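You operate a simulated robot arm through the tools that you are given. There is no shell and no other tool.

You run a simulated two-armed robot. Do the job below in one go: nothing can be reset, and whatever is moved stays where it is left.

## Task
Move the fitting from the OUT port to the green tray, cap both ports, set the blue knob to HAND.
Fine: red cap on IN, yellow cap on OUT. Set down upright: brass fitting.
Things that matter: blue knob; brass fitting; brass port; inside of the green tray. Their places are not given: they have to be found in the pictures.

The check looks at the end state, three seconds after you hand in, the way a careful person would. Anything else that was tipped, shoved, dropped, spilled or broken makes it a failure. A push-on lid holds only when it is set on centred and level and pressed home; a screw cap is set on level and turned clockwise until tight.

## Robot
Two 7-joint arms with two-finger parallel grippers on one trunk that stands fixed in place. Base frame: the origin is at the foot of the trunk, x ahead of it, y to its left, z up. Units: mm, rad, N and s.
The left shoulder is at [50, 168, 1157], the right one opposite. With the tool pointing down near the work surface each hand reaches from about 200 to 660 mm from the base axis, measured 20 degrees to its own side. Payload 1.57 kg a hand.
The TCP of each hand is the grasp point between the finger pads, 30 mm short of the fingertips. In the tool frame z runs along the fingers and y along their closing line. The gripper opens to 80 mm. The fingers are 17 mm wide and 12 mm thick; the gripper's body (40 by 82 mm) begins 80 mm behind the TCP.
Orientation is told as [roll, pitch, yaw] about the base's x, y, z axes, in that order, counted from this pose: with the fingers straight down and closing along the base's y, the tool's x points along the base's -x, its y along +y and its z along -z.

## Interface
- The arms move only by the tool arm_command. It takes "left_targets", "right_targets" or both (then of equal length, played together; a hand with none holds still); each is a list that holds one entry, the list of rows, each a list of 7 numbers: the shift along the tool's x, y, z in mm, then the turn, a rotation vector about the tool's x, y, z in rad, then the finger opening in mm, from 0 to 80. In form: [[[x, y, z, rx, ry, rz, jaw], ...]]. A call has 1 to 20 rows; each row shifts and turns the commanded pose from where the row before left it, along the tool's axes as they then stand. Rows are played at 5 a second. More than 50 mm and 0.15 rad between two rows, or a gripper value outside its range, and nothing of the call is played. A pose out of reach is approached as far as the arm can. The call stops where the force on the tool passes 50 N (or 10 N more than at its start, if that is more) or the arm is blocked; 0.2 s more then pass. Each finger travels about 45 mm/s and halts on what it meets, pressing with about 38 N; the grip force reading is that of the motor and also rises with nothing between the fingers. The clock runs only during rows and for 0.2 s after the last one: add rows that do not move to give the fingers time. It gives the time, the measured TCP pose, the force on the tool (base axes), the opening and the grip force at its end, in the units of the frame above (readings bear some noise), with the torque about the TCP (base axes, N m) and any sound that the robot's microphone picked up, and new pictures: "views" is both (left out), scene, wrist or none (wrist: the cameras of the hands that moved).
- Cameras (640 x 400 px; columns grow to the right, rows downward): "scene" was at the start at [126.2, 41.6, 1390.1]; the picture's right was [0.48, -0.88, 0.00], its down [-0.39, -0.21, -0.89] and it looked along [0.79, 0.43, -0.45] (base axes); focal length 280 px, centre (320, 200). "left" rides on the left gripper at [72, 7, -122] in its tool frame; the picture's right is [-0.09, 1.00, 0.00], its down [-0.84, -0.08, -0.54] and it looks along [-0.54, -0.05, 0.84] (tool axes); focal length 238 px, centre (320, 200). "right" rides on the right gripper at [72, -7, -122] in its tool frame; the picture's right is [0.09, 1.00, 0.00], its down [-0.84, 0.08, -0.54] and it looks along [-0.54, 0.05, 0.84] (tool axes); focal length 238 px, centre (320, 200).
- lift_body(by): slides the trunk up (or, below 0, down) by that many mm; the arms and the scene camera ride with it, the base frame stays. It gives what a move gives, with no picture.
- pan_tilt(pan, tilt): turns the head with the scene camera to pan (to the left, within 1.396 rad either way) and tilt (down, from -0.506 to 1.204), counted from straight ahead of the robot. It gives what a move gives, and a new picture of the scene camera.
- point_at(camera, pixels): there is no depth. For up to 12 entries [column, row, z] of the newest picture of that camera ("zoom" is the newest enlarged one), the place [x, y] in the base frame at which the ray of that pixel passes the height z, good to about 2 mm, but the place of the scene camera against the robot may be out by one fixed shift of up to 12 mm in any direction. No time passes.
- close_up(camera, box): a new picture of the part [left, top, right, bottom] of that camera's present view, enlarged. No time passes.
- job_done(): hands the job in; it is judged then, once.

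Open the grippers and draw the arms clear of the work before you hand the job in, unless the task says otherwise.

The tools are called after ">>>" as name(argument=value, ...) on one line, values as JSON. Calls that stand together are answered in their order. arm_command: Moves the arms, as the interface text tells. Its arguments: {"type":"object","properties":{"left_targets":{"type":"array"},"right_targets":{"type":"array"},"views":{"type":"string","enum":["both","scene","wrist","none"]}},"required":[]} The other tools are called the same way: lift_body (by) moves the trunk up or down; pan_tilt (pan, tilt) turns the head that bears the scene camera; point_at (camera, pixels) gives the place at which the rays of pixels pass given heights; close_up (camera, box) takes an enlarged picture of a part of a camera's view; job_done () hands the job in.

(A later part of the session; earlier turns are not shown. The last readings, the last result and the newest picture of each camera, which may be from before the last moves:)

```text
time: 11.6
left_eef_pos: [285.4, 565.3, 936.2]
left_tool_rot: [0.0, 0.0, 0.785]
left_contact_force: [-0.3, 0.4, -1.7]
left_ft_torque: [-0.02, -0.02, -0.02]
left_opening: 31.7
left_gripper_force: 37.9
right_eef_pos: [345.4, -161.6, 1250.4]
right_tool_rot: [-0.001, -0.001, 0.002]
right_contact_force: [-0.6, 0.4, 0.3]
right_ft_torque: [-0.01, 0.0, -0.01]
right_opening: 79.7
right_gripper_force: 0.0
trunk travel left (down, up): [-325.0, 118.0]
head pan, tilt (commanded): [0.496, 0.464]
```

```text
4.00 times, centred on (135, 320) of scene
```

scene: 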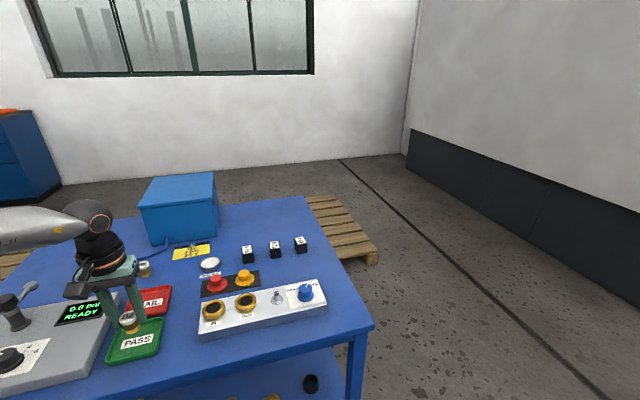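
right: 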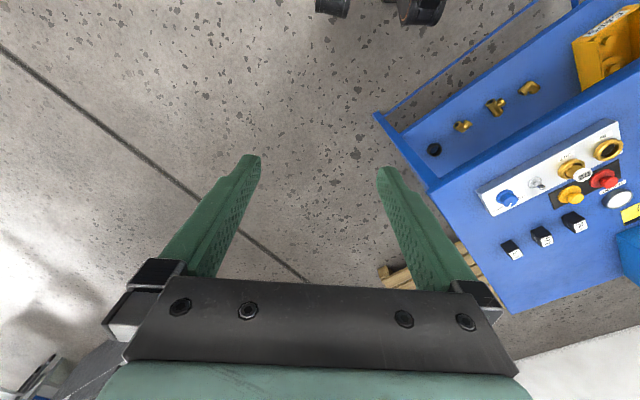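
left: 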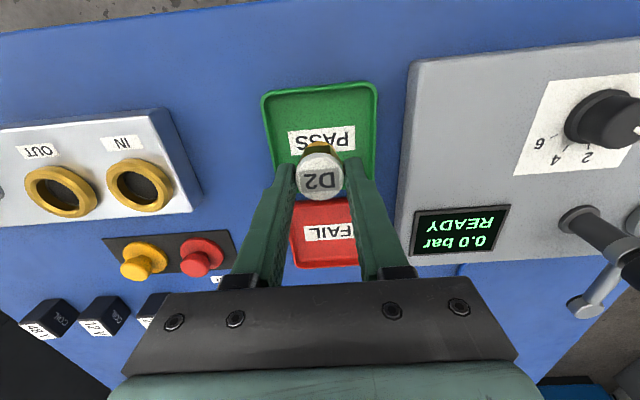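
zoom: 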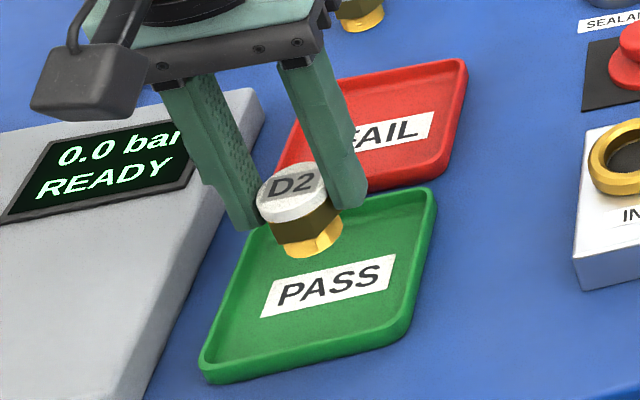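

The fitting hangs above the tray, about 25 mm up. I lower 16 mm and check the force.

>>> arm_command(left_targets=[[[0, 0, 4, 0, 0, 0, 15], [0, 0, 4, 0, 0, 0, 15], [0, 0, 4, 0, 0, 0, 15], [0, 0, 4, 0, 0, 0, 15], [0, 0, 0, 0, 0, 0, 15]]], views="wrist")

>>> close_up(camera="scene", box=[100, 290, 180, 360])

```text
time: 12.8
left_eef_pos: [285.3, 565.7, 921.1]
left_tool_rot: [-0.001, -0.001, 0.788]
left_contact_force: [-0.4, -0.8, -1.0]
left_ft_torque: [-0.02, 0.0, -0.02]
left_opening: 31.5
left_gripper_force: 38.0
right_eef_pos: [346.0, -161.5, 1249.8]
right_tool_rot: [0.001, 0.001, 0.001]
right_contact_force: [0.4, 0.4, -0.6]
right_ft_torque: [0.0, -0.02, -0.01]
right_opening: 79.8
right_gripper_force: 0.2
trunk travel left (down, up): [-325.0, 118.0]
head pan, tilt (commanded): [0.496, 0.464]
```

left: 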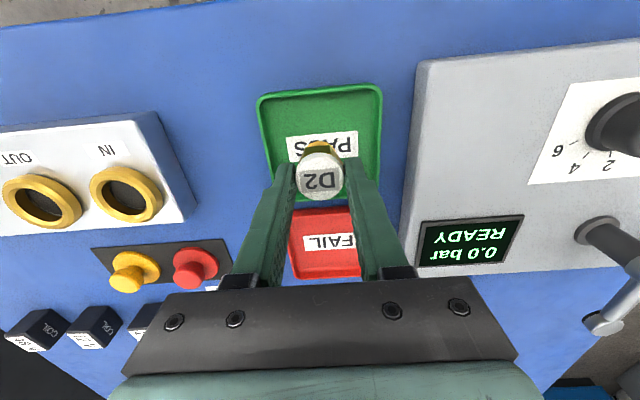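

```text
5.71 times, centred on (140, 325) of scene
```

zoom: 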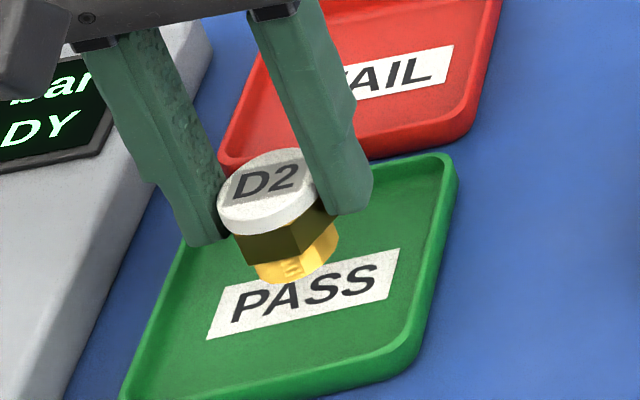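

Still no contact (force unchanged, gap visible). I lower another 6 mm in small steps.

>>> arm_command(left_targets=[[[0, 0, 2, 0, 0, 0, 15], [0, 0, 2, 0, 0, 0, 15], [0, 0, 2, 0, 0, 0, 15], [0, 0, 0, 0, 0, 0, 15]]], views="none")

>>> close_up(camera="scene", box=[100, 290, 180, 360])

```text
time: 13.8
left_eef_pos: [286.7, 566.4, 914.5]
left_tool_rot: [0.001, 0.0, 0.787]
left_contact_force: [-0.6, -0.4, -1.6]
left_ft_torque: [0.0, 0.01, 0.02]
left_opening: 31.7
left_gripper_force: 38.1
right_eef_pos: [344.9, -161.5, 1249.8]
right_tool_rot: [0.001, -0.001, 0.001]
right_contact_force: [-0.2, -0.8, -0.5]
right_ft_torque: [0.03, 0.01, 0.0]
right_opening: 80.1
right_gripper_force: 0.0
trunk travel left (down, up): [-325.0, 118.0]
head pan, tilt (commanded): [0.496, 0.464]
```

```text
5.71 times, centred on (140, 325) of scene
```

zoom: 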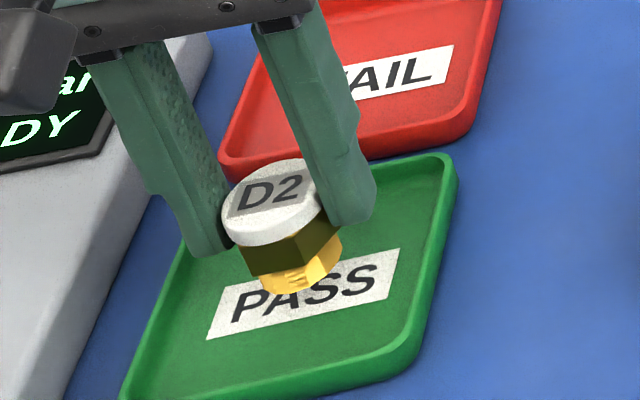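

No contact yet; I go down 4 mm more in 1 mm steps and read the force.

>>> arm_command(left_targets=[[[0, 0, 1, 0, 0, 0, 15], [0, 0, 1, 0, 0, 0, 15], [0, 0, 1, 0, 0, 0, 15], [0, 0, 1, 0, 0, 0, 15]]], views="none")

>>> close_up(camera="scene", box=[100, 290, 180, 360])

```text
time: 14.8
left_eef_pos: [285.8, 565.5, 911.4]
left_tool_rot: [0.0, 0.0, 0.785]
left_contact_force: [0.0, -0.2, -1.0]
left_ft_torque: [0.03, -0.02, 0.01]
left_opening: 31.3
left_gripper_force: 38.5
right_eef_pos: [345.9, -161.6, 1250.6]
right_tool_rot: [0.001, 0.0, 0.002]
right_contact_force: [0.7, -0.1, -0.4]
right_ft_torque: [0.01, 0.05, -0.01]
right_opening: 80.0
right_gripper_force: 0.1
trunk travel left (down, up): [-325.0, 118.0]
head pan, tilt (commanded): [0.496, 0.464]
```

```text
5.71 times, centred on (140, 325) of scene
```

zoom: 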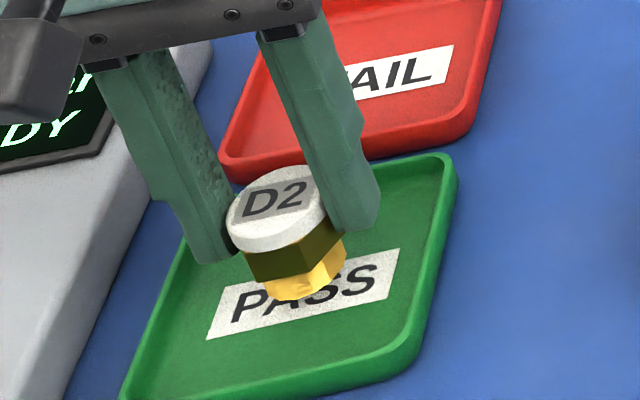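

Bottom looks ~4 mm above the label. I continue in 1 mm steps.

>>> arm_command(left_targets=[[[0, 0, 1, 0, 0, 0, 15], [0, 0, 1, 0, 0, 0, 15], [0, 0, 1, 0, 0, 0, 15]]], views="none")

>>> close_up(camera="scene", box=[100, 290, 180, 360])

```text
time: 15.6
left_eef_pos: [286.8, 567.2, 907.1]
left_tool_rot: [0.002, 0.0, 0.786]
left_contact_force: [-0.1, -0.3, -0.7]
left_ft_torque: [0.01, -0.01, 0.0]
left_opening: 31.7
left_gripper_force: 38.1
right_eef_pos: [345.6, -160.7, 1249.7]
right_tool_rot: [0.002, 0.001, 0.003]
right_contact_force: [-0.9, 0.5, 0.4]
right_ft_torque: [0.02, 0.03, 0.04]
right_opening: 79.9
right_gripper_force: 0.0
trunk travel left (down, up): [-325.0, 118.0]
head pan, tilt (commanded): [0.496, 0.464]
```

```text
5.71 times, centred on (140, 325) of scene
```

zoom: 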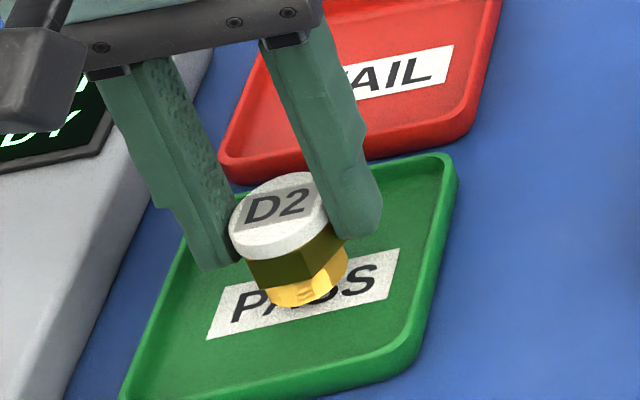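

Force still just the fitting's weight. I keep going down by 1 mm steps.

>>> arm_command(left_targets=[[[0, 0, 1, 0, 0, 0, 15], [0, 0, 1, 0, 0, 0, 15]]], views="none")

>>> close_up(camera="left", box=[240, 70, 400, 210])

```text
time: 16.2
left_eef_pos: [287.1, 566.6, 906.2]
left_tool_rot: [-0.001, -0.001, 0.786]
left_contact_force: [-0.2, -0.8, -0.8]
left_ft_torque: [0.01, -0.01, 0.0]
left_opening: 32.0
left_gripper_force: 37.9
right_eef_pos: [345.3, -161.4, 1249.5]
right_tool_rot: [0.003, 0.0, 0.002]
right_contact_force: [0.0, 0.3, -0.1]
right_ft_torque: [-0.02, 0.0, 0.0]
right_opening: 79.8
right_gripper_force: 0.1
trunk travel left (down, up): [-325.0, 118.0]
head pan, tilt (commanded): [0.496, 0.464]
```

```text
2.86 times, centred on (320, 140) of left
```

zoom: 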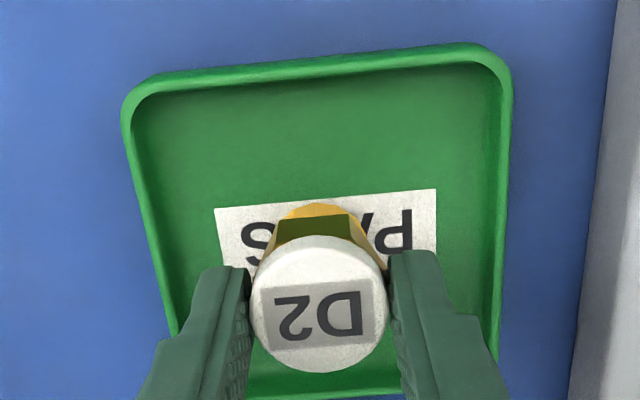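

>>> arm_command(left_targets=[[[0, 0, 1, 0, 0, 0, 15], [0, 0, 1, 0, 0, 0, 15], [0, 0, 0, 0, 0, 0, 15]]], views="none")

>>> close_up(camera="scene", box=[100, 290, 180, 360])

```text
time: 17.0
left_eef_pos: [284.5, 566.5, 903.6]
left_tool_rot: [0.001, 0.001, 0.784]
left_contact_force: [1.1, 0.4, -0.2]
left_ft_torque: [-0.01, -0.01, 0.02]
left_opening: 31.8
left_gripper_force: 38.2
right_eef_pos: [345.1, -161.0, 1250.0]
right_tool_rot: [0.001, -0.001, 0.002]
right_contact_force: [-0.1, 0.1, 0.2]
right_ft_torque: [0.02, 0.01, 0.0]
right_opening: 80.0
right_gripper_force: 0.0
trunk travel left (down, up): [-325.0, 118.0]
head pan, tilt (commanded): [0.496, 0.464]
```

```text
5.71 times, centred on (140, 325) of scene
```

zoom: 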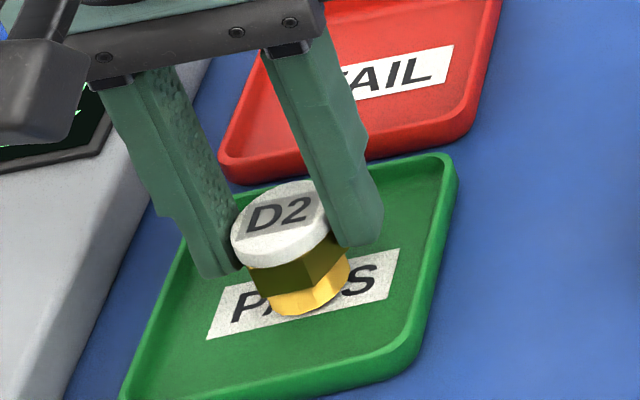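

The vertical force is now near zero (−0.2), perhaps about to touch. I take two more 1 mm steps.

>>> arm_command(left_targets=[[[0, 0, 1, 0, 0, 0, 15], [0, 0, 0, 0, 0, 0, 15]]], views="none")

>>> arm_command(left_targets=[[[0, 0, 1, 0, 0, 0, 15], [0, 0, 0, 0, 0, 0, 15]]], views="none")

>>> close_up(camera="scene", box=[100, 290, 180, 360])

```text
time: 17.6
left_eef_pos: [285.6, 566.9, 902.6]
left_tool_rot: [0.0, 0.0, 0.787]
left_contact_force: [-0.1, 0.0, -1.6]
left_ft_torque: [0.02, -0.01, 0.01]
left_opening: 31.7
left_gripper_force: 37.4
right_eef_pos: [346.1, -161.8, 1250.0]
right_tool_rot: [0.002, -0.001, 0.003]
right_contact_force: [0.7, -0.5, 0.1]
right_ft_torque: [0.03, -0.02, -0.01]
right_opening: 80.1
right_gripper_force: 0.1
trunk travel left (down, up): [-325.0, 118.0]
head pan, tilt (commanded): [0.496, 0.464]
```

```text
time: 18.2
left_eef_pos: [286.2, 566.6, 901.1]
left_tool_rot: [0.001, -0.001, 0.786]
left_contact_force: [-0.1, 0.1, -1.2]
left_ft_torque: [0.01, 0.0, 0.02]
left_opening: 31.5
left_gripper_force: 38.1
right_eef_pos: [344.7, -162.1, 1250.3]
right_tool_rot: [0.002, 0.001, 0.001]
right_contact_force: [0.6, 0.2, -0.7]
right_ft_torque: [-0.02, -0.01, 0.01]
right_opening: 80.3
right_gripper_force: 0.1
trunk travel left (down, up): [-325.0, 118.0]
head pan, tilt (commanded): [0.496, 0.464]
```

```text
5.71 times, centred on (140, 325) of scene
```

zoom: 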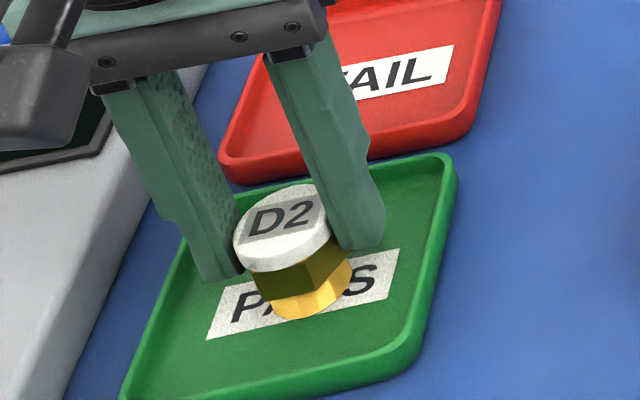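

Still no contact. Continue in single-mm steps.

>>> arm_command(left_targets=[[[0, 0, 1, 0, 0, 0, 15], [0, 0, 0, 0, 0, 0, 15]]], views="none")

>>> arm_command(left_targets=[[[0, 0, 1, 0, 0, 0, 15], [0, 0, 0, 0, 0, 0, 15]]], views="none")

>>> close_up(camera="scene", box=[100, 290, 180, 360])

```text
time: 18.8
left_eef_pos: [287.1, 566.3, 901.3]
left_tool_rot: [0.0, -0.002, 0.785]
left_contact_force: [-2.3, 0.0, 4.5]
left_ft_torque: [0.03, 0.16, 0.01]
left_opening: 31.7
left_gripper_force: 38.4
right_eef_pos: [344.9, -161.8, 1249.4]
right_tool_rot: [0.001, 0.0, 0.002]
right_contact_force: [0.2, -1.2, -0.4]
right_ft_torque: [0.01, 0.0, -0.02]
right_opening: 80.1
right_gripper_force: 0.0
trunk travel left (down, up): [-325.0, 118.0]
head pan, tilt (commanded): [0.496, 0.464]
```

```text
time: 19.4
left_eef_pos: [286.0, 565.2, 901.8]
left_tool_rot: [0.001, -0.004, 0.786]
left_contact_force: [-2.1, 0.2, 13.3]
left_ft_torque: [0.0, 0.26, -0.02]
left_opening: 31.7
left_gripper_force: 38.1
right_eef_pos: [343.7, -162.1, 1250.2]
right_tool_rot: [0.002, 0.0, 0.002]
right_contact_force: [-0.4, 0.4, -0.2]
right_ft_torque: [-0.03, -0.01, 0.04]
right_opening: 80.2
right_gripper_force: 0.1
trunk travel left (down, up): [-325.0, 118.0]
head pan, tilt (commanded): [0.496, 0.464]
```

```text
5.71 times, centred on (140, 325) of scene
```

zoom: 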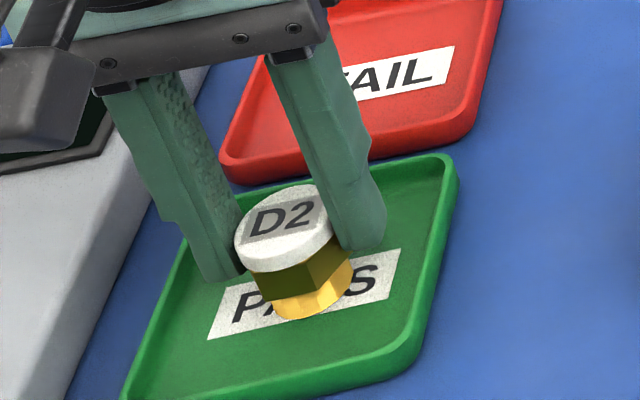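

Contact: 13 N up-force at TCP z≈901.5, the fitting is on the tray floor. I ease 1 mm up and open the fingers gently.

>>> arm_command(left_targets=[[[0, 0, -1.3, 0, 0, 0, 15], [0, 0, 0, 0, 0, 0, 30], [0, 0, 0, 0, 0, 0, 33], [0, 0, 0, 0, 0, 0, 36], [0, 0, 0, 0, 0, 0, 42], [0, 0, 0, 0, 0, 0, 48], [0, 0, 0, 0, 0, 0, 48]]], views="wrist")

>>> close_up(camera="scene", box=[100, 290, 180, 360])

>>> close_up(camera="left", box=[240, 70, 400, 210])

```text
time: 21.0
left_eef_pos: [285.6, 566.4, 901.1]
left_tool_rot: [-0.002, 0.0, 0.785]
left_contact_force: [0.4, 0.5, 0.4]
left_ft_torque: [0.0, 0.01, 0.03]
left_opening: 47.8
left_gripper_force: 0.1
right_eef_pos: [345.2, -161.1, 1250.3]
right_tool_rot: [0.002, 0.0, 0.001]
right_contact_force: [-0.3, -0.2, -0.5]
right_ft_torque: [0.0, -0.01, 0.0]
right_opening: 79.9
right_gripper_force: 0.0
trunk travel left (down, up): [-325.0, 118.0]
head pan, tilt (commanded): [0.496, 0.464]
```

left: 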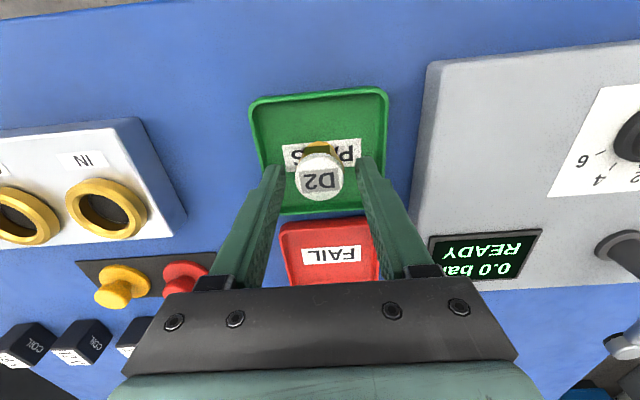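

```text
5.71 times, centred on (140, 325) of scene
```

zoom: 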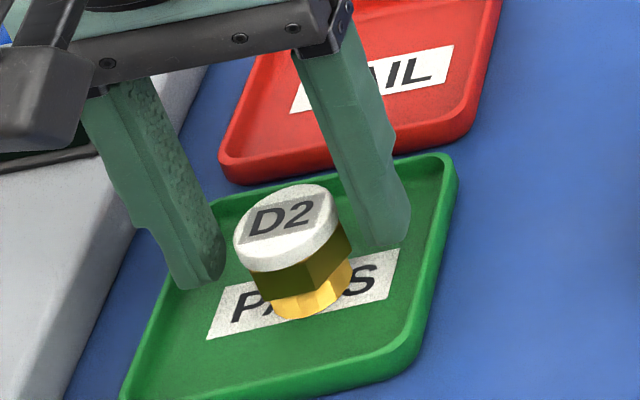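

```text
2.86 times, centred on (320, 140) of left
```

zoom: 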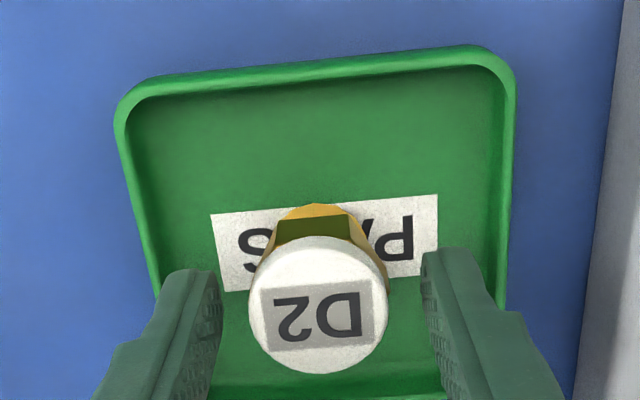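

The fitting stands upright and released in the green tray. I raise the hand straight up 100 mm.

>>> arm_command(left_targets=[[[0, 0, -10, 0, 0, 0, 48], [0, 0, -20, 0, 0, 0, 48], [0, 0, -30, 0, 0, 0, 60], [0, 0, -40, 0, 0, 0, 60], [0, 0, 0, 0, 0, 0, 60]]], views="both")

```text
time: 22.2
left_eef_pos: [286.7, 565.9, 1001.1]
left_tool_rot: [0.0, 0.0, 0.785]
left_contact_force: [0.8, 0.1, 0.0]
left_ft_torque: [0.02, -0.03, 0.02]
left_opening: 59.8
left_gripper_force: 0.1
right_eef_pos: [344.7, -161.2, 1251.4]
right_tool_rot: [0.002, 0.001, 0.0]
right_contact_force: [-0.2, -0.7, -0.4]
right_ft_torque: [-0.01, 0.01, -0.01]
right_opening: 79.8
right_gripper_force: 0.1
trunk travel left (down, up): [-325.0, 118.0]
head pan, tilt (commanded): [0.496, 0.464]
```

scene: 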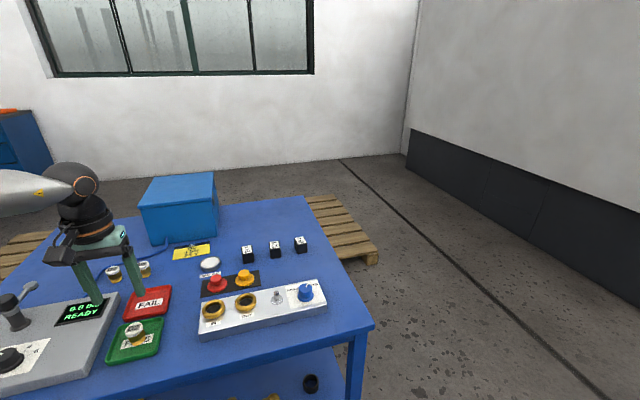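
left: 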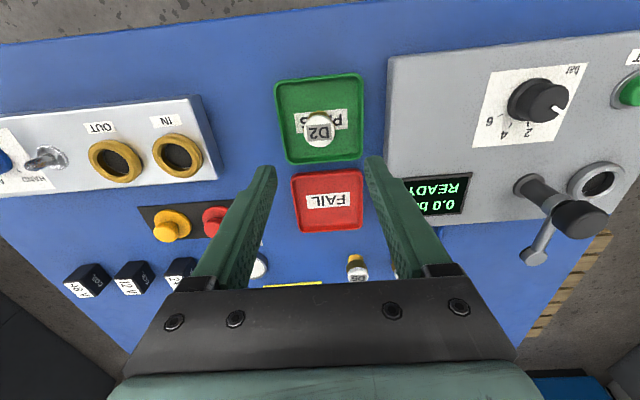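

The fitting stands in the tray at (319,128). Before moving to the caps I check where the blue box is and the caps' rays.

>>> point_at(camera="scene", pixels=[[152, 245, 848], [218, 235, 848], [139, 205, 950], [215, 205, 950], [213, 172, 950]])

>>> point_at(camera="left", pixels=[[164, 233, 880], [173, 217, 856], [212, 230, 880], [219, 216, 856], [260, 266, 855]])

```text
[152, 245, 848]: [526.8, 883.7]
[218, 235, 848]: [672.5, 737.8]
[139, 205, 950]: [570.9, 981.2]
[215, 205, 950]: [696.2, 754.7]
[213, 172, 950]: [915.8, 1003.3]
```

```text
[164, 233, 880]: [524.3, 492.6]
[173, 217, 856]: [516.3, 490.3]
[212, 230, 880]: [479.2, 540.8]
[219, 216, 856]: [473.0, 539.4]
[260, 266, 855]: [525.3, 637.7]
```

The box is far enough (about 280 mm beyond the caps). I move above the red cap at z≈1000.

>>> arm_command(left_targets=[[[-23, -30, 0, 0, 0, 0, 60], [-23, -30, 0, 0, 0, 0, 60], [-23, -30, 0, 0, 0, 0, 60], [-23, -30, 0, 0, 0, 0, 60], [-22.8, -30, 0, 0, 0, 0, 60], [0, 0, 0, 0, 0, 0, 60]]], views="both")

>>> close_up(camera="left", box=[220, 60, 420, 200])

>>> close_up(camera="scene", box=[185, 240, 275, 325])

```text
time: 23.6
left_eef_pos: [473.8, 540.4, 1001.5]
left_tool_rot: [-0.004, 0.0, 0.784]
left_contact_force: [-0.4, -0.3, 0.0]
left_ft_torque: [0.01, -0.01, -0.01]
left_opening: 59.9
left_gripper_force: 0.0
right_eef_pos: [344.3, -160.6, 1251.1]
right_tool_rot: [0.003, -0.001, 0.002]
right_contact_force: [-0.4, -0.3, -0.2]
right_ft_torque: [-0.01, -0.02, 0.0]
right_opening: 80.1
right_gripper_force: 0.1
trunk travel left (down, up): [-325.0, 118.0]
head pan, tilt (commanded): [0.496, 0.464]
```

scene: 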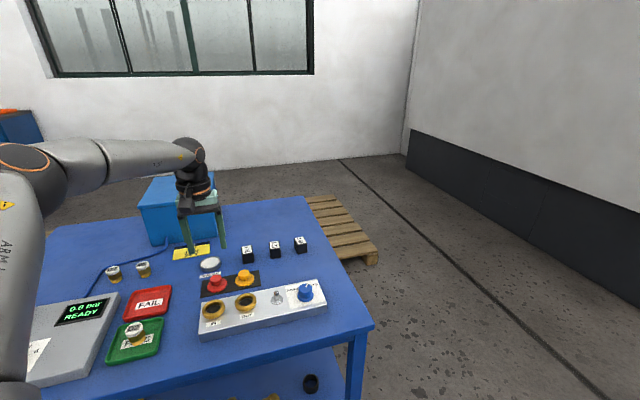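
left: 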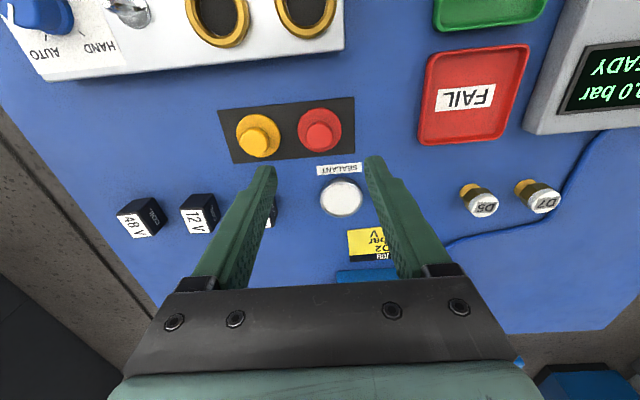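

```text
2.86 times, centred on (320, 130) of left
```

zoom: 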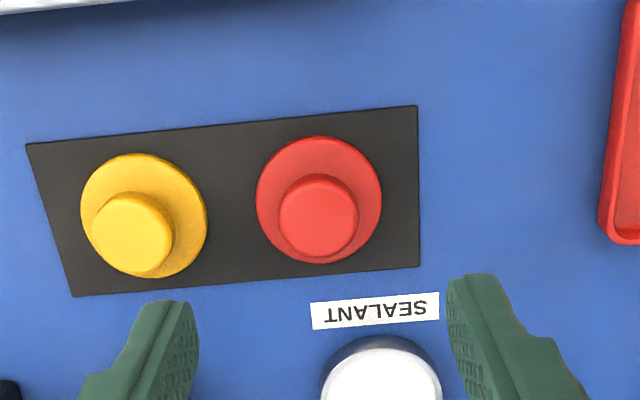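

```text
4.71 times, centred on (230, 282) of scene
```

zoom: 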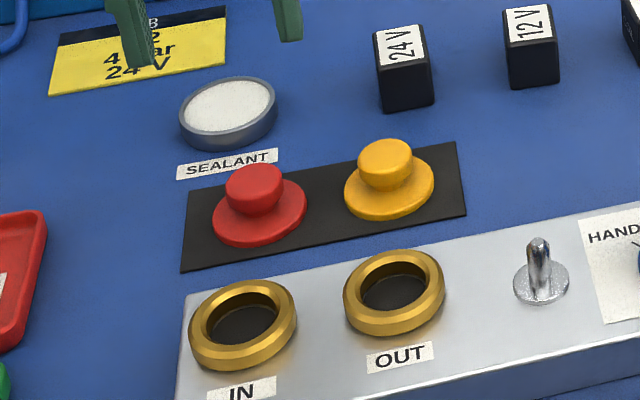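

The red cap's centre is about 5.5 mm farther from me than the hand's axis: (477.5, 544.3). I shift there and descend to TCP z≈910, with opening 60 so the fingers clear the cap's flange.

>>> arm_command(left_targets=[[[-5.5, 0, 10, 0, 0, 0, 62], [0, 0, 27, 0, 0, 0, 62], [0, 0, 27, 0, 0, 0, 62], [0, 0, 27, 0, 0, 0, 62], [0, 0, 0, 0, 0, 0, 62]]], views="both")

>>> close_up(camera="left", box=[230, 90, 410, 210])

>>> close_up(camera="scene", box=[185, 250, 255, 310])

```text
time: 24.8
left_eef_pos: [477.2, 544.6, 909.6]
left_tool_rot: [0.0, 0.0, 0.786]
left_contact_force: [-0.1, 0.5, -0.1]
left_ft_torque: [0.0, 0.03, 0.02]
left_opening: 61.9
left_gripper_force: 0.1
right_eef_pos: [344.9, -161.3, 1251.0]
right_tool_rot: [0.001, 0.001, 0.002]
right_contact_force: [-0.1, 0.3, -1.0]
right_ft_torque: [0.0, 0.01, 0.02]
right_opening: 80.0
right_gripper_force: 0.1
trunk travel left (down, up): [-325.0, 118.0]
head pan, tilt (commanded): [0.496, 0.464]
```

scene: 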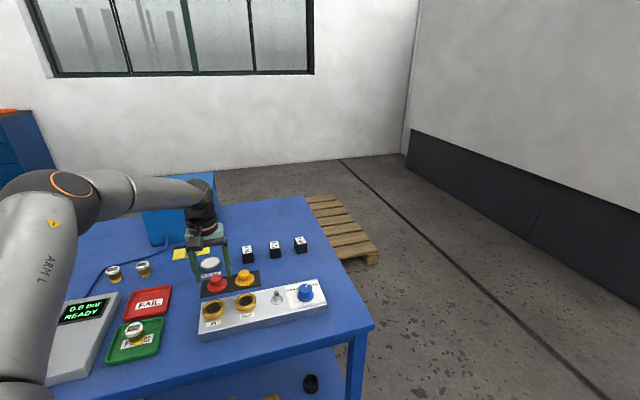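
left: 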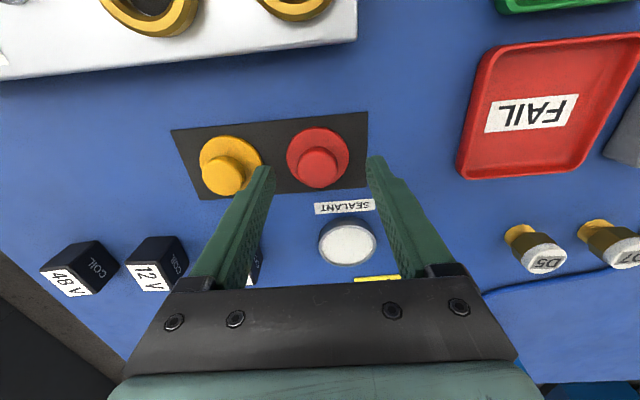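

```text
3.33 times, centred on (320, 150) of left
```

zoom: 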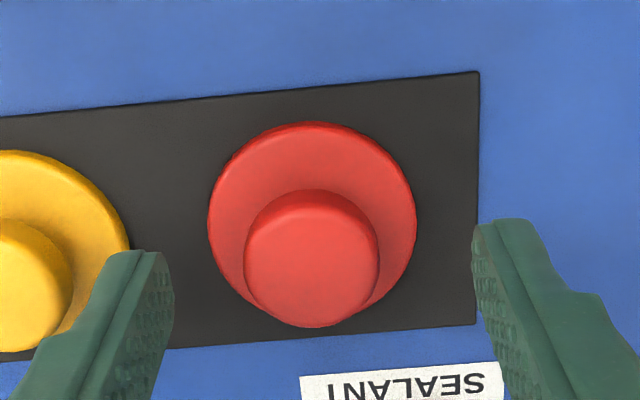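

```text
6.67 times, centred on (220, 280) of scene
```

zoom: 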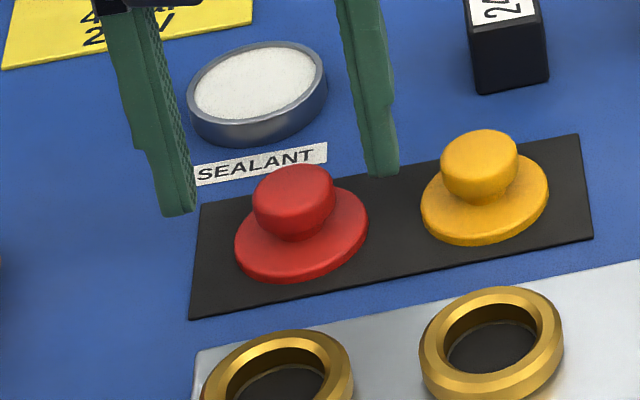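

The red handle is about 1.5 mm off the finger midline toward the yellow cap; I correct that and lower so the tips go alongside the flange (TCP z≈893).

>>> arm_command(left_targets=[[[0, -1.7, 4, 0, 0, 0, 62], [0, 0, 6, 0, 0, 0, 62], [0, 0, 6, 0, 0, 0, 62], [0, 0, 0, 0, 0, 0, 62]]], views="wrist")

>>> close_up(camera="left", box=[230, 90, 410, 210])

>>> close_up(camera="scene", box=[185, 250, 255, 310])

```text
time: 25.8
left_eef_pos: [478.8, 543.8, 893.1]
left_tool_rot: [0.001, -0.002, 0.787]
left_contact_force: [0.1, -0.1, -0.4]
left_ft_torque: [-0.01, -0.01, -0.03]
left_opening: 62.3
left_gripper_force: 0.0
right_eef_pos: [345.6, -161.2, 1250.3]
right_tool_rot: [0.0, -0.001, 0.001]
right_contact_force: [-0.2, 0.0, -0.4]
right_ft_torque: [0.0, 0.02, 0.02]
right_opening: 79.8
right_gripper_force: 0.1
trunk travel left (down, up): [-325.0, 118.0]
head pan, tilt (commanded): [0.496, 0.464]
```

left: 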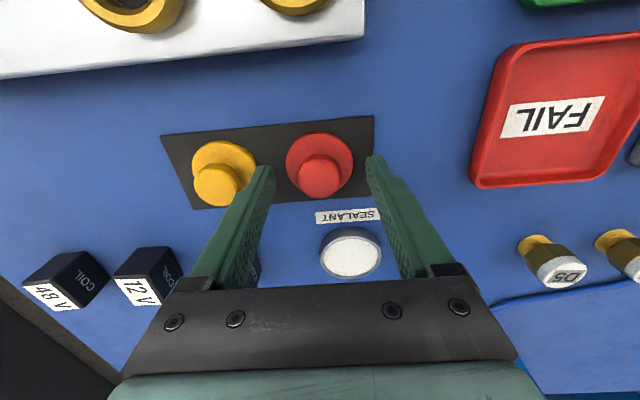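

```text
3.33 times, centred on (320, 150) of left
```

zoom: 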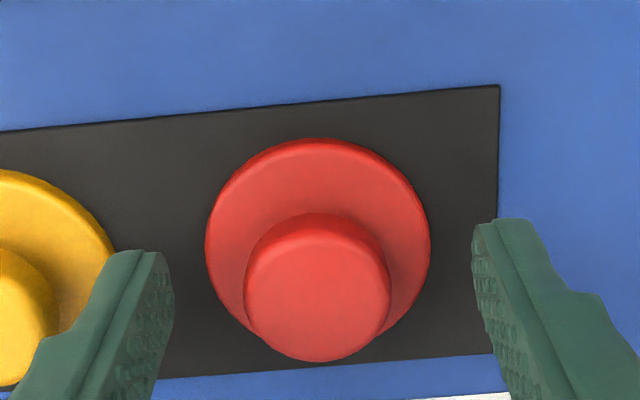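

```text
6.67 times, centred on (220, 280) of scene
```

zoom: 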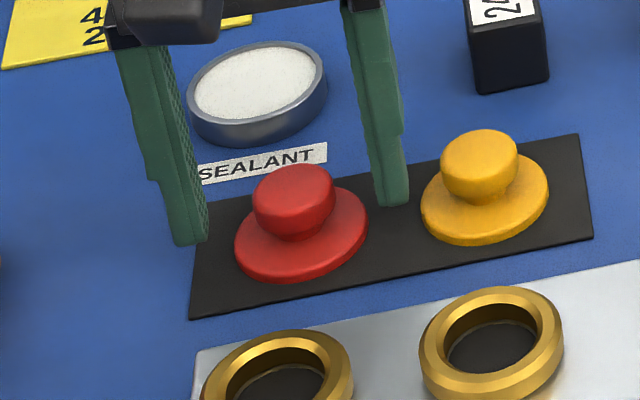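

Fingers straddle the red cap evenly (handle at x≈318 of the enlarged view, tips ≈863, handle top ≈880, flange top ≈858). I lower 2 mm more and close on the handle.

>>> arm_command(left_targets=[[[0, 0, 2, 0, 0, 0, 62], [0, 0, 0, 0, 0, 0, 45], [0, 0, 0, 0, 0, 0, 20], [0, 0, 0, 0, 0, 0, 15], [0, 0, 0, 0, 0, 0, 15]]], views="wrist")

>>> close_up(camera="left", box=[230, 90, 410, 210])

>>> close_up(camera="scene", box=[185, 250, 255, 310])

```text
time: 27.0
left_eef_pos: [480.0, 544.5, 891.2]
left_tool_rot: [0.0, -0.001, 0.786]
left_contact_force: [-0.7, -0.9, 1.2]
left_ft_torque: [-0.02, -0.05, -0.01]
left_opening: 26.8
left_gripper_force: 27.9
right_eef_pos: [344.5, -161.3, 1250.5]
right_tool_rot: [0.001, 0.0, 0.001]
right_contact_force: [-0.7, -0.3, 0.4]
right_ft_torque: [0.03, 0.02, -0.02]
right_opening: 79.9
right_gripper_force: 0.0
trunk travel left (down, up): [-325.0, 118.0]
head pan, tilt (commanded): [0.496, 0.464]
```

left: 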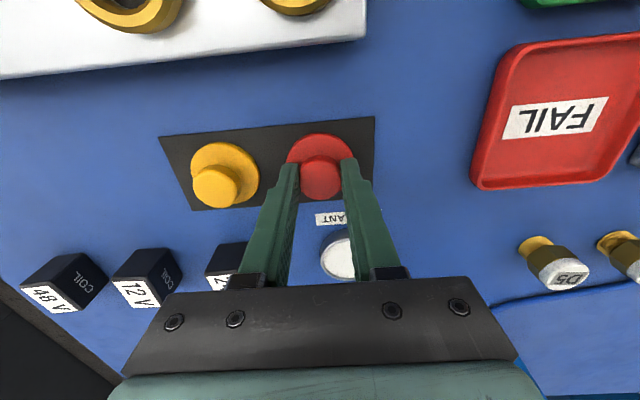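

```text
3.33 times, centred on (320, 150) of left
```

zoom: 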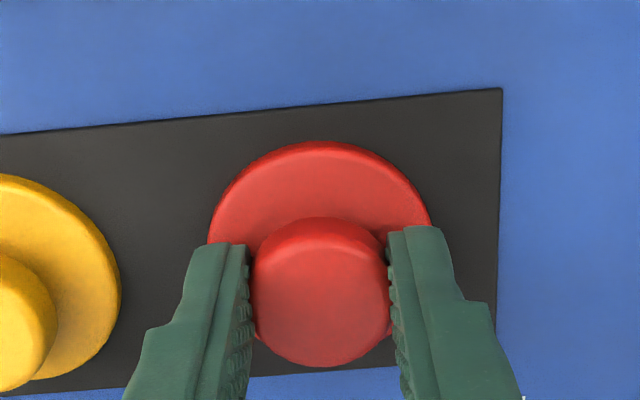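

```text
6.67 times, centred on (220, 280) of scene
```

zoom: 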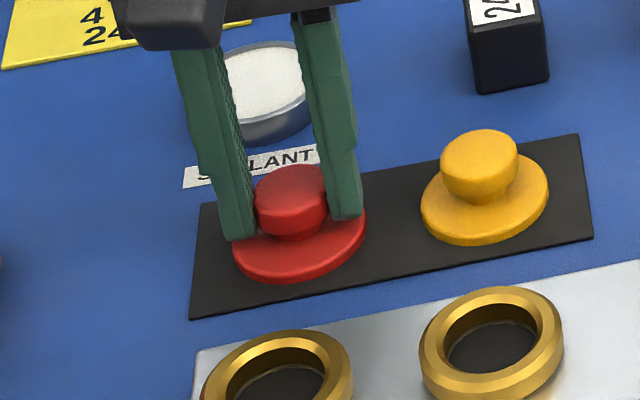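

The handle is gripped at 26.8 mm. I lift 30 mm slowly and check that the cap comes up level.

>>> arm_command(left_targets=[[[0, 0, 0, 0, 0, 0, 10], [0, 0, -2, 0, 0, 0, 10], [0, 0, -4, 0, 0, 0, 10], [0, 0, -12, 0, 0, 0, 10], [0, 0, -12, 0, 0, 0, 10], [0, 0, 0, 0, 0, 0, 10]]], views="wrist")

>>> close_up(camera="left", box=[230, 90, 410, 210])

>>> close_up(camera="scene", box=[185, 235, 255, 300])

```text
time: 28.4
left_eef_pos: [477.9, 542.8, 923.0]
left_tool_rot: [-0.001, 0.0, 0.786]
left_contact_force: [-0.1, -0.4, 0.1]
left_ft_torque: [0.04, -0.03, -0.02]
left_opening: 24.2
left_gripper_force: 36.2
right_eef_pos: [345.0, -161.6, 1249.7]
right_tool_rot: [0.002, -0.001, 0.001]
right_contact_force: [0.2, 0.3, -0.3]
right_ft_torque: [-0.02, 0.0, 0.02]
right_opening: 79.8
right_gripper_force: 0.1
trunk travel left (down, up): [-325.0, 118.0]
head pan, tilt (commanded): [0.496, 0.464]
```

left: 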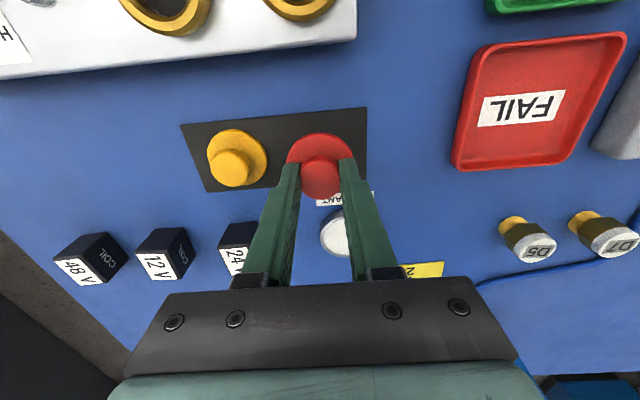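

```text
3.33 times, centred on (320, 150) of left
```

zoom: 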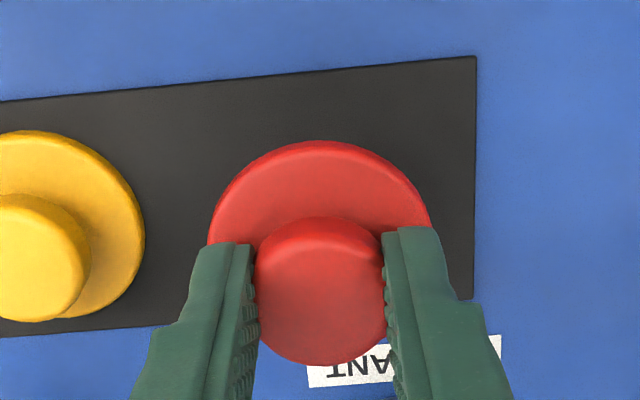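

```text
6.15 times, centred on (220, 268) of scene
```

zoom: 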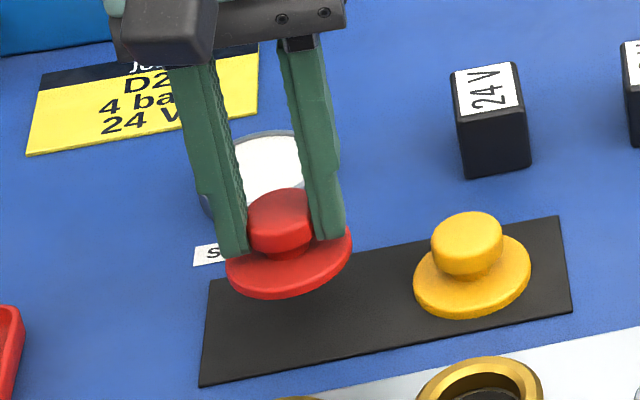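

The cap came up level and centred under the grip (flange outline in the wrist view unchanged by the lift). I raise to z≈1050 and move above the IN port to measure the port's position in the wrist view.

>>> arm_command(left_targets=[[[0, 0, -30, 0, 0, 0, 10], [0, 0, -45, 0, 0, 0, 10], [0, 0, -45, 0, 0, 0, 10], [20, 0.2, -7, 0, 0, 0, 10], [40, 0.2, 0, 0, 0, 0, 10], [36.6, 0.2, 0, 0, 0, 0, 10], [10, 0.2, 0, 0, 0, 0, 10], [0, 0, 0, 0, 0, 0, 10], [0, 0, 0, 0, 0, 0, 10]]], views="both")

>>> close_up(camera="left", box=[260, 80, 380, 160])

>>> close_up(camera="scene", box=[180, 230, 270, 320])

```text
time: 30.4
left_eef_pos: [402.2, 468.5, 1049.3]
left_tool_rot: [-0.001, 0.0, 0.786]
left_contact_force: [0.9, -0.1, -0.1]
left_ft_torque: [-0.03, 0.0, -0.01]
left_opening: 24.2
left_gripper_force: 36.3
right_eef_pos: [344.4, -160.9, 1250.7]
right_tool_rot: [0.001, 0.001, 0.002]
right_contact_force: [-0.1, 0.6, -0.3]
right_ft_torque: [0.02, -0.02, -0.02]
right_opening: 79.5
right_gripper_force: 0.0
trunk travel left (down, up): [-325.0, 118.0]
head pan, tilt (commanded): [0.496, 0.464]
```

scene: 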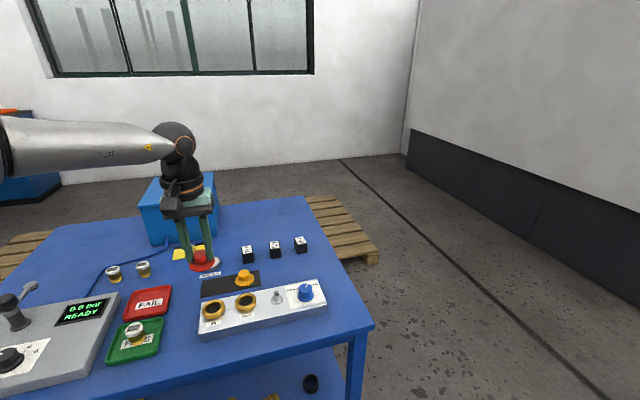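
left: 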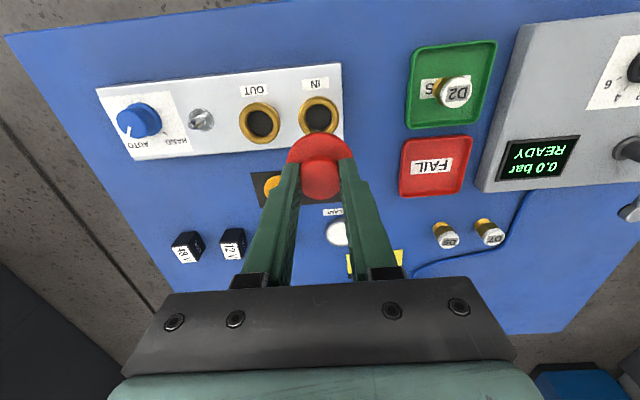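

```text
5.00 times, centred on (320, 120) of left
```

zoom: 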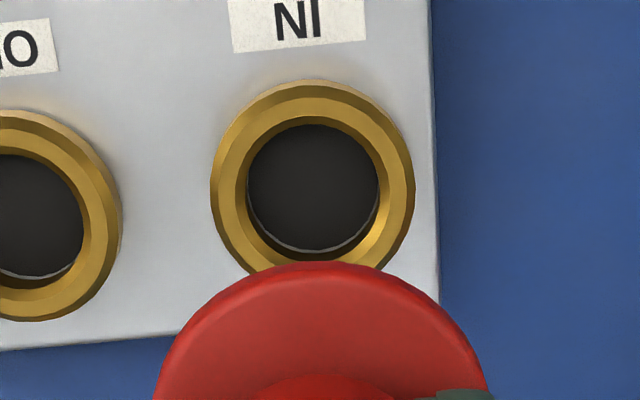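

```text
4.44 times, centred on (225, 275) of scene
```

zoom: 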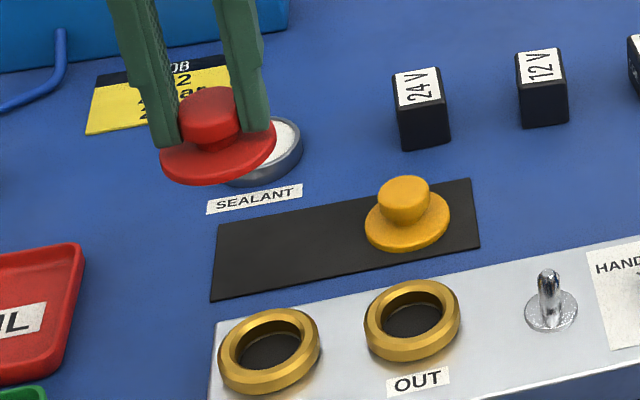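

In the enlarged wrist view the IN ring (x 210–415) is ~1.1 px left of the hand's axis while its near edge (row 96) matches it; the cap sits ~0.6 mm the other way. I shift −1.9 mm in tool y and descend to about 10 mm above the ring (TCP z≈938).

>>> arm_command(left_targets=[[[0, -1.9, 10, 0, 0, 0, 10], [0, 0, 35, 0, 0, 0, 10], [0, 0, 35, 0, 0, 0, 10], [0, 0, 31, 0, 0, 0, 10], [0, 0, 0, 0, 0, 0, 10], [0, 0, 0, 0, 0, 0, 10]]], views="both")

>>> close_up(camera="left", box=[260, 80, 380, 180])

>>> close_up(camera="scene", box=[180, 270, 250, 330])

```text
time: 31.8
left_eef_pos: [403.7, 468.7, 938.7]
left_tool_rot: [0.0, 0.001, 0.787]
left_contact_force: [0.4, 0.9, -0.3]
left_ft_torque: [-0.02, -0.02, -0.03]
left_opening: 24.3
left_gripper_force: 36.5
right_eef_pos: [344.8, -161.0, 1250.2]
right_tool_rot: [0.001, -0.001, 0.002]
right_contact_force: [-0.2, 0.0, 0.4]
right_ft_torque: [0.0, 0.01, -0.03]
right_opening: 80.0
right_gripper_force: 0.0
trunk travel left (down, up): [-325.0, 118.0]
head pan, tilt (commanded): [0.496, 0.464]
```

scene: 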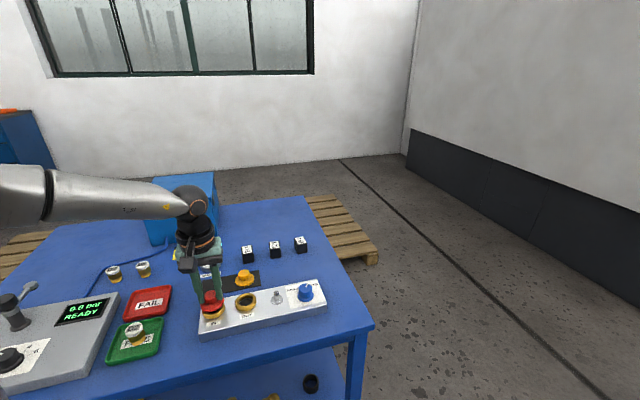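
left: 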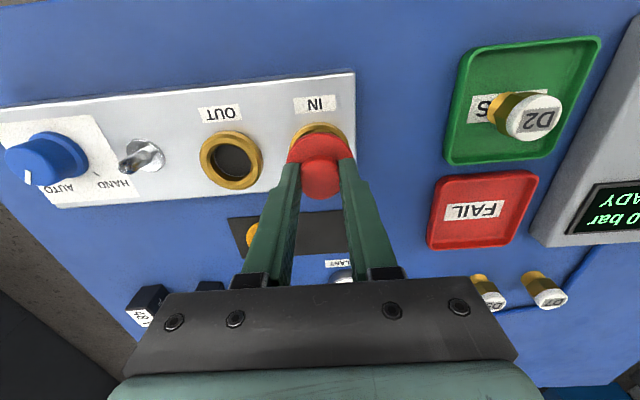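

```text
4.00 times, centred on (320, 130) of left
```

zoom: 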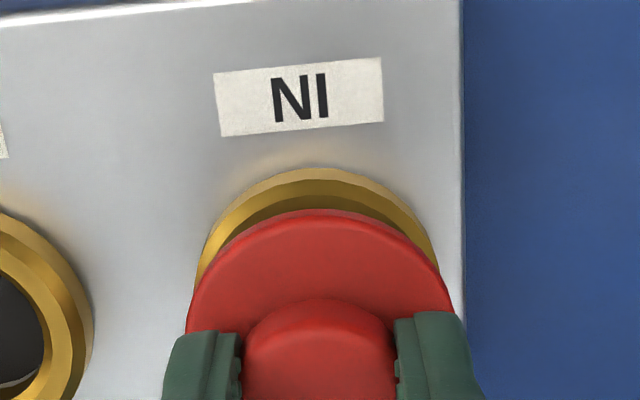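

```text
6.67 times, centred on (215, 300) of scene
```

zoom: 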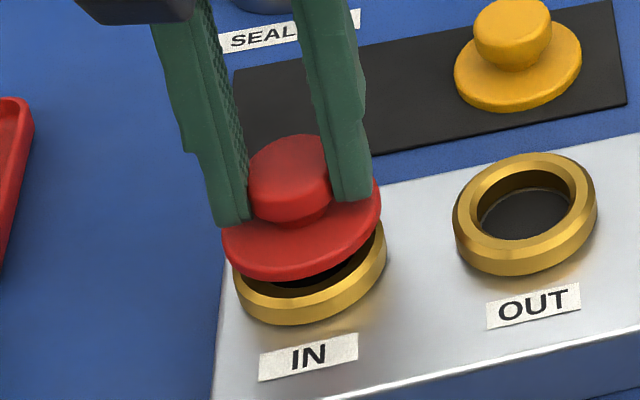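

Cap and ring line up within about 0.5 mm in both views (cap flange centre x=320, ring 317.5 in the 4x wrist view). I trim −0.5 mm and lower 5 mm, watching the force.

>>> arm_command(left_targets=[[[0, -0.5, 1, 0, 0, 0, 10], [0, 0, 2, 0, 0, 0, 10], [0, 0, 2, 0, 0, 0, 10], [0, 0, 0, 0, 0, 0, 10]]], views="none")

>>> close_up(camera="left", box=[260, 80, 380, 180])

>>> close_up(camera="scene", box=[190, 280, 240, 325])

```text
time: 32.8
left_eef_pos: [403.6, 466.9, 933.1]
left_tool_rot: [-0.001, 0.0, 0.785]
left_contact_force: [-0.7, -0.2, -0.2]
left_ft_torque: [-0.01, 0.01, 0.03]
left_opening: 24.5
left_gripper_force: 36.2
right_eef_pos: [345.3, -159.0, 1249.8]
right_tool_rot: [0.002, 0.0, 0.002]
right_contact_force: [-0.1, 0.1, 0.3]
right_ft_torque: [-0.02, -0.03, 0.03]
right_opening: 79.6
right_gripper_force: 0.1
trunk travel left (down, up): [-325.0, 118.0]
head pan, tilt (commanded): [0.496, 0.464]
```

```text
4.00 times, centred on (320, 130) of left
```

zoom: 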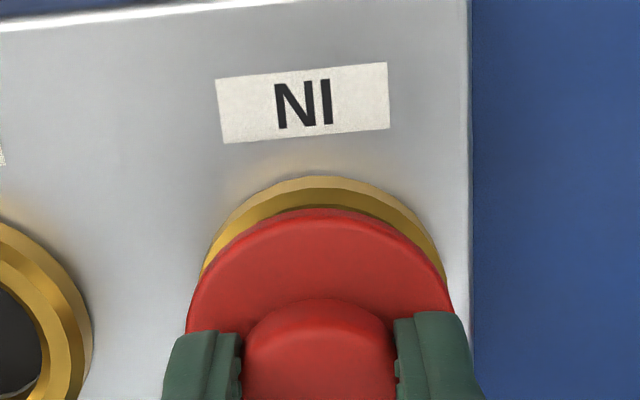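

```text
8.89 times, centred on (215, 302) of scene
```

zoom: 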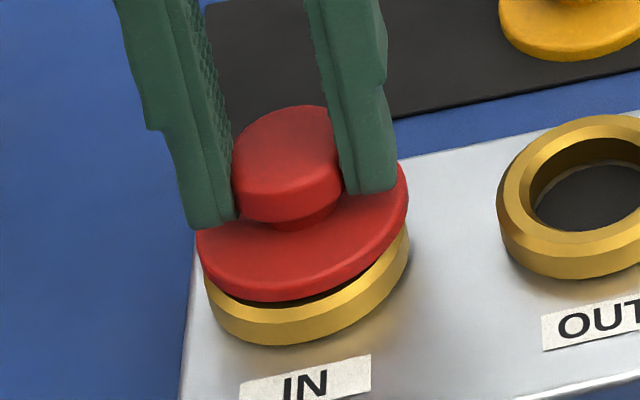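

No contact yet. I enlarge the wrist view to compare the ring and cap edges on both sides.

>>> close_up(camera="left", box=[280, 110, 360, 170])

>>> close_up(camera="scene", box=[198, 290, 234, 322])

```text
6.67 times, centred on (320, 140) of left
```

zoom: 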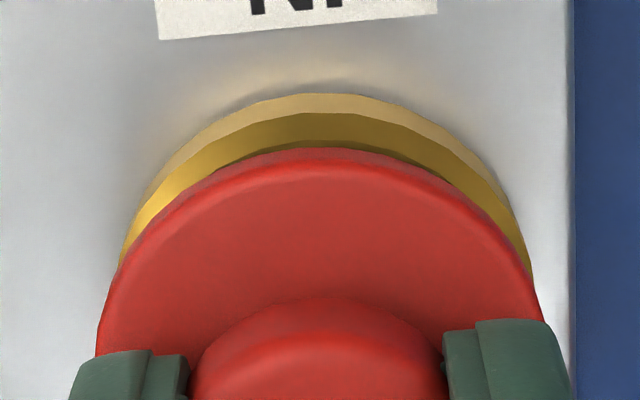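

```text
12.50 times, centred on (216, 306) of scene
```

zoom: 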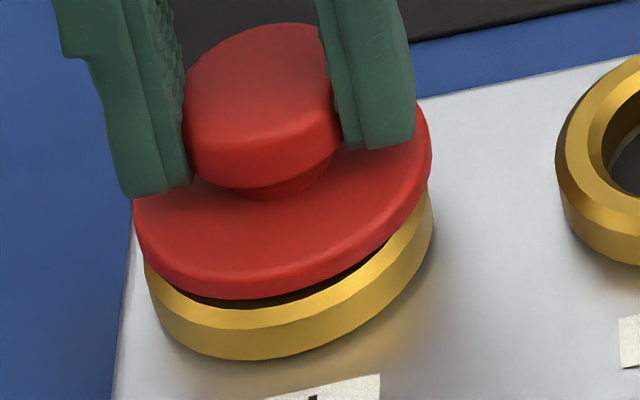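

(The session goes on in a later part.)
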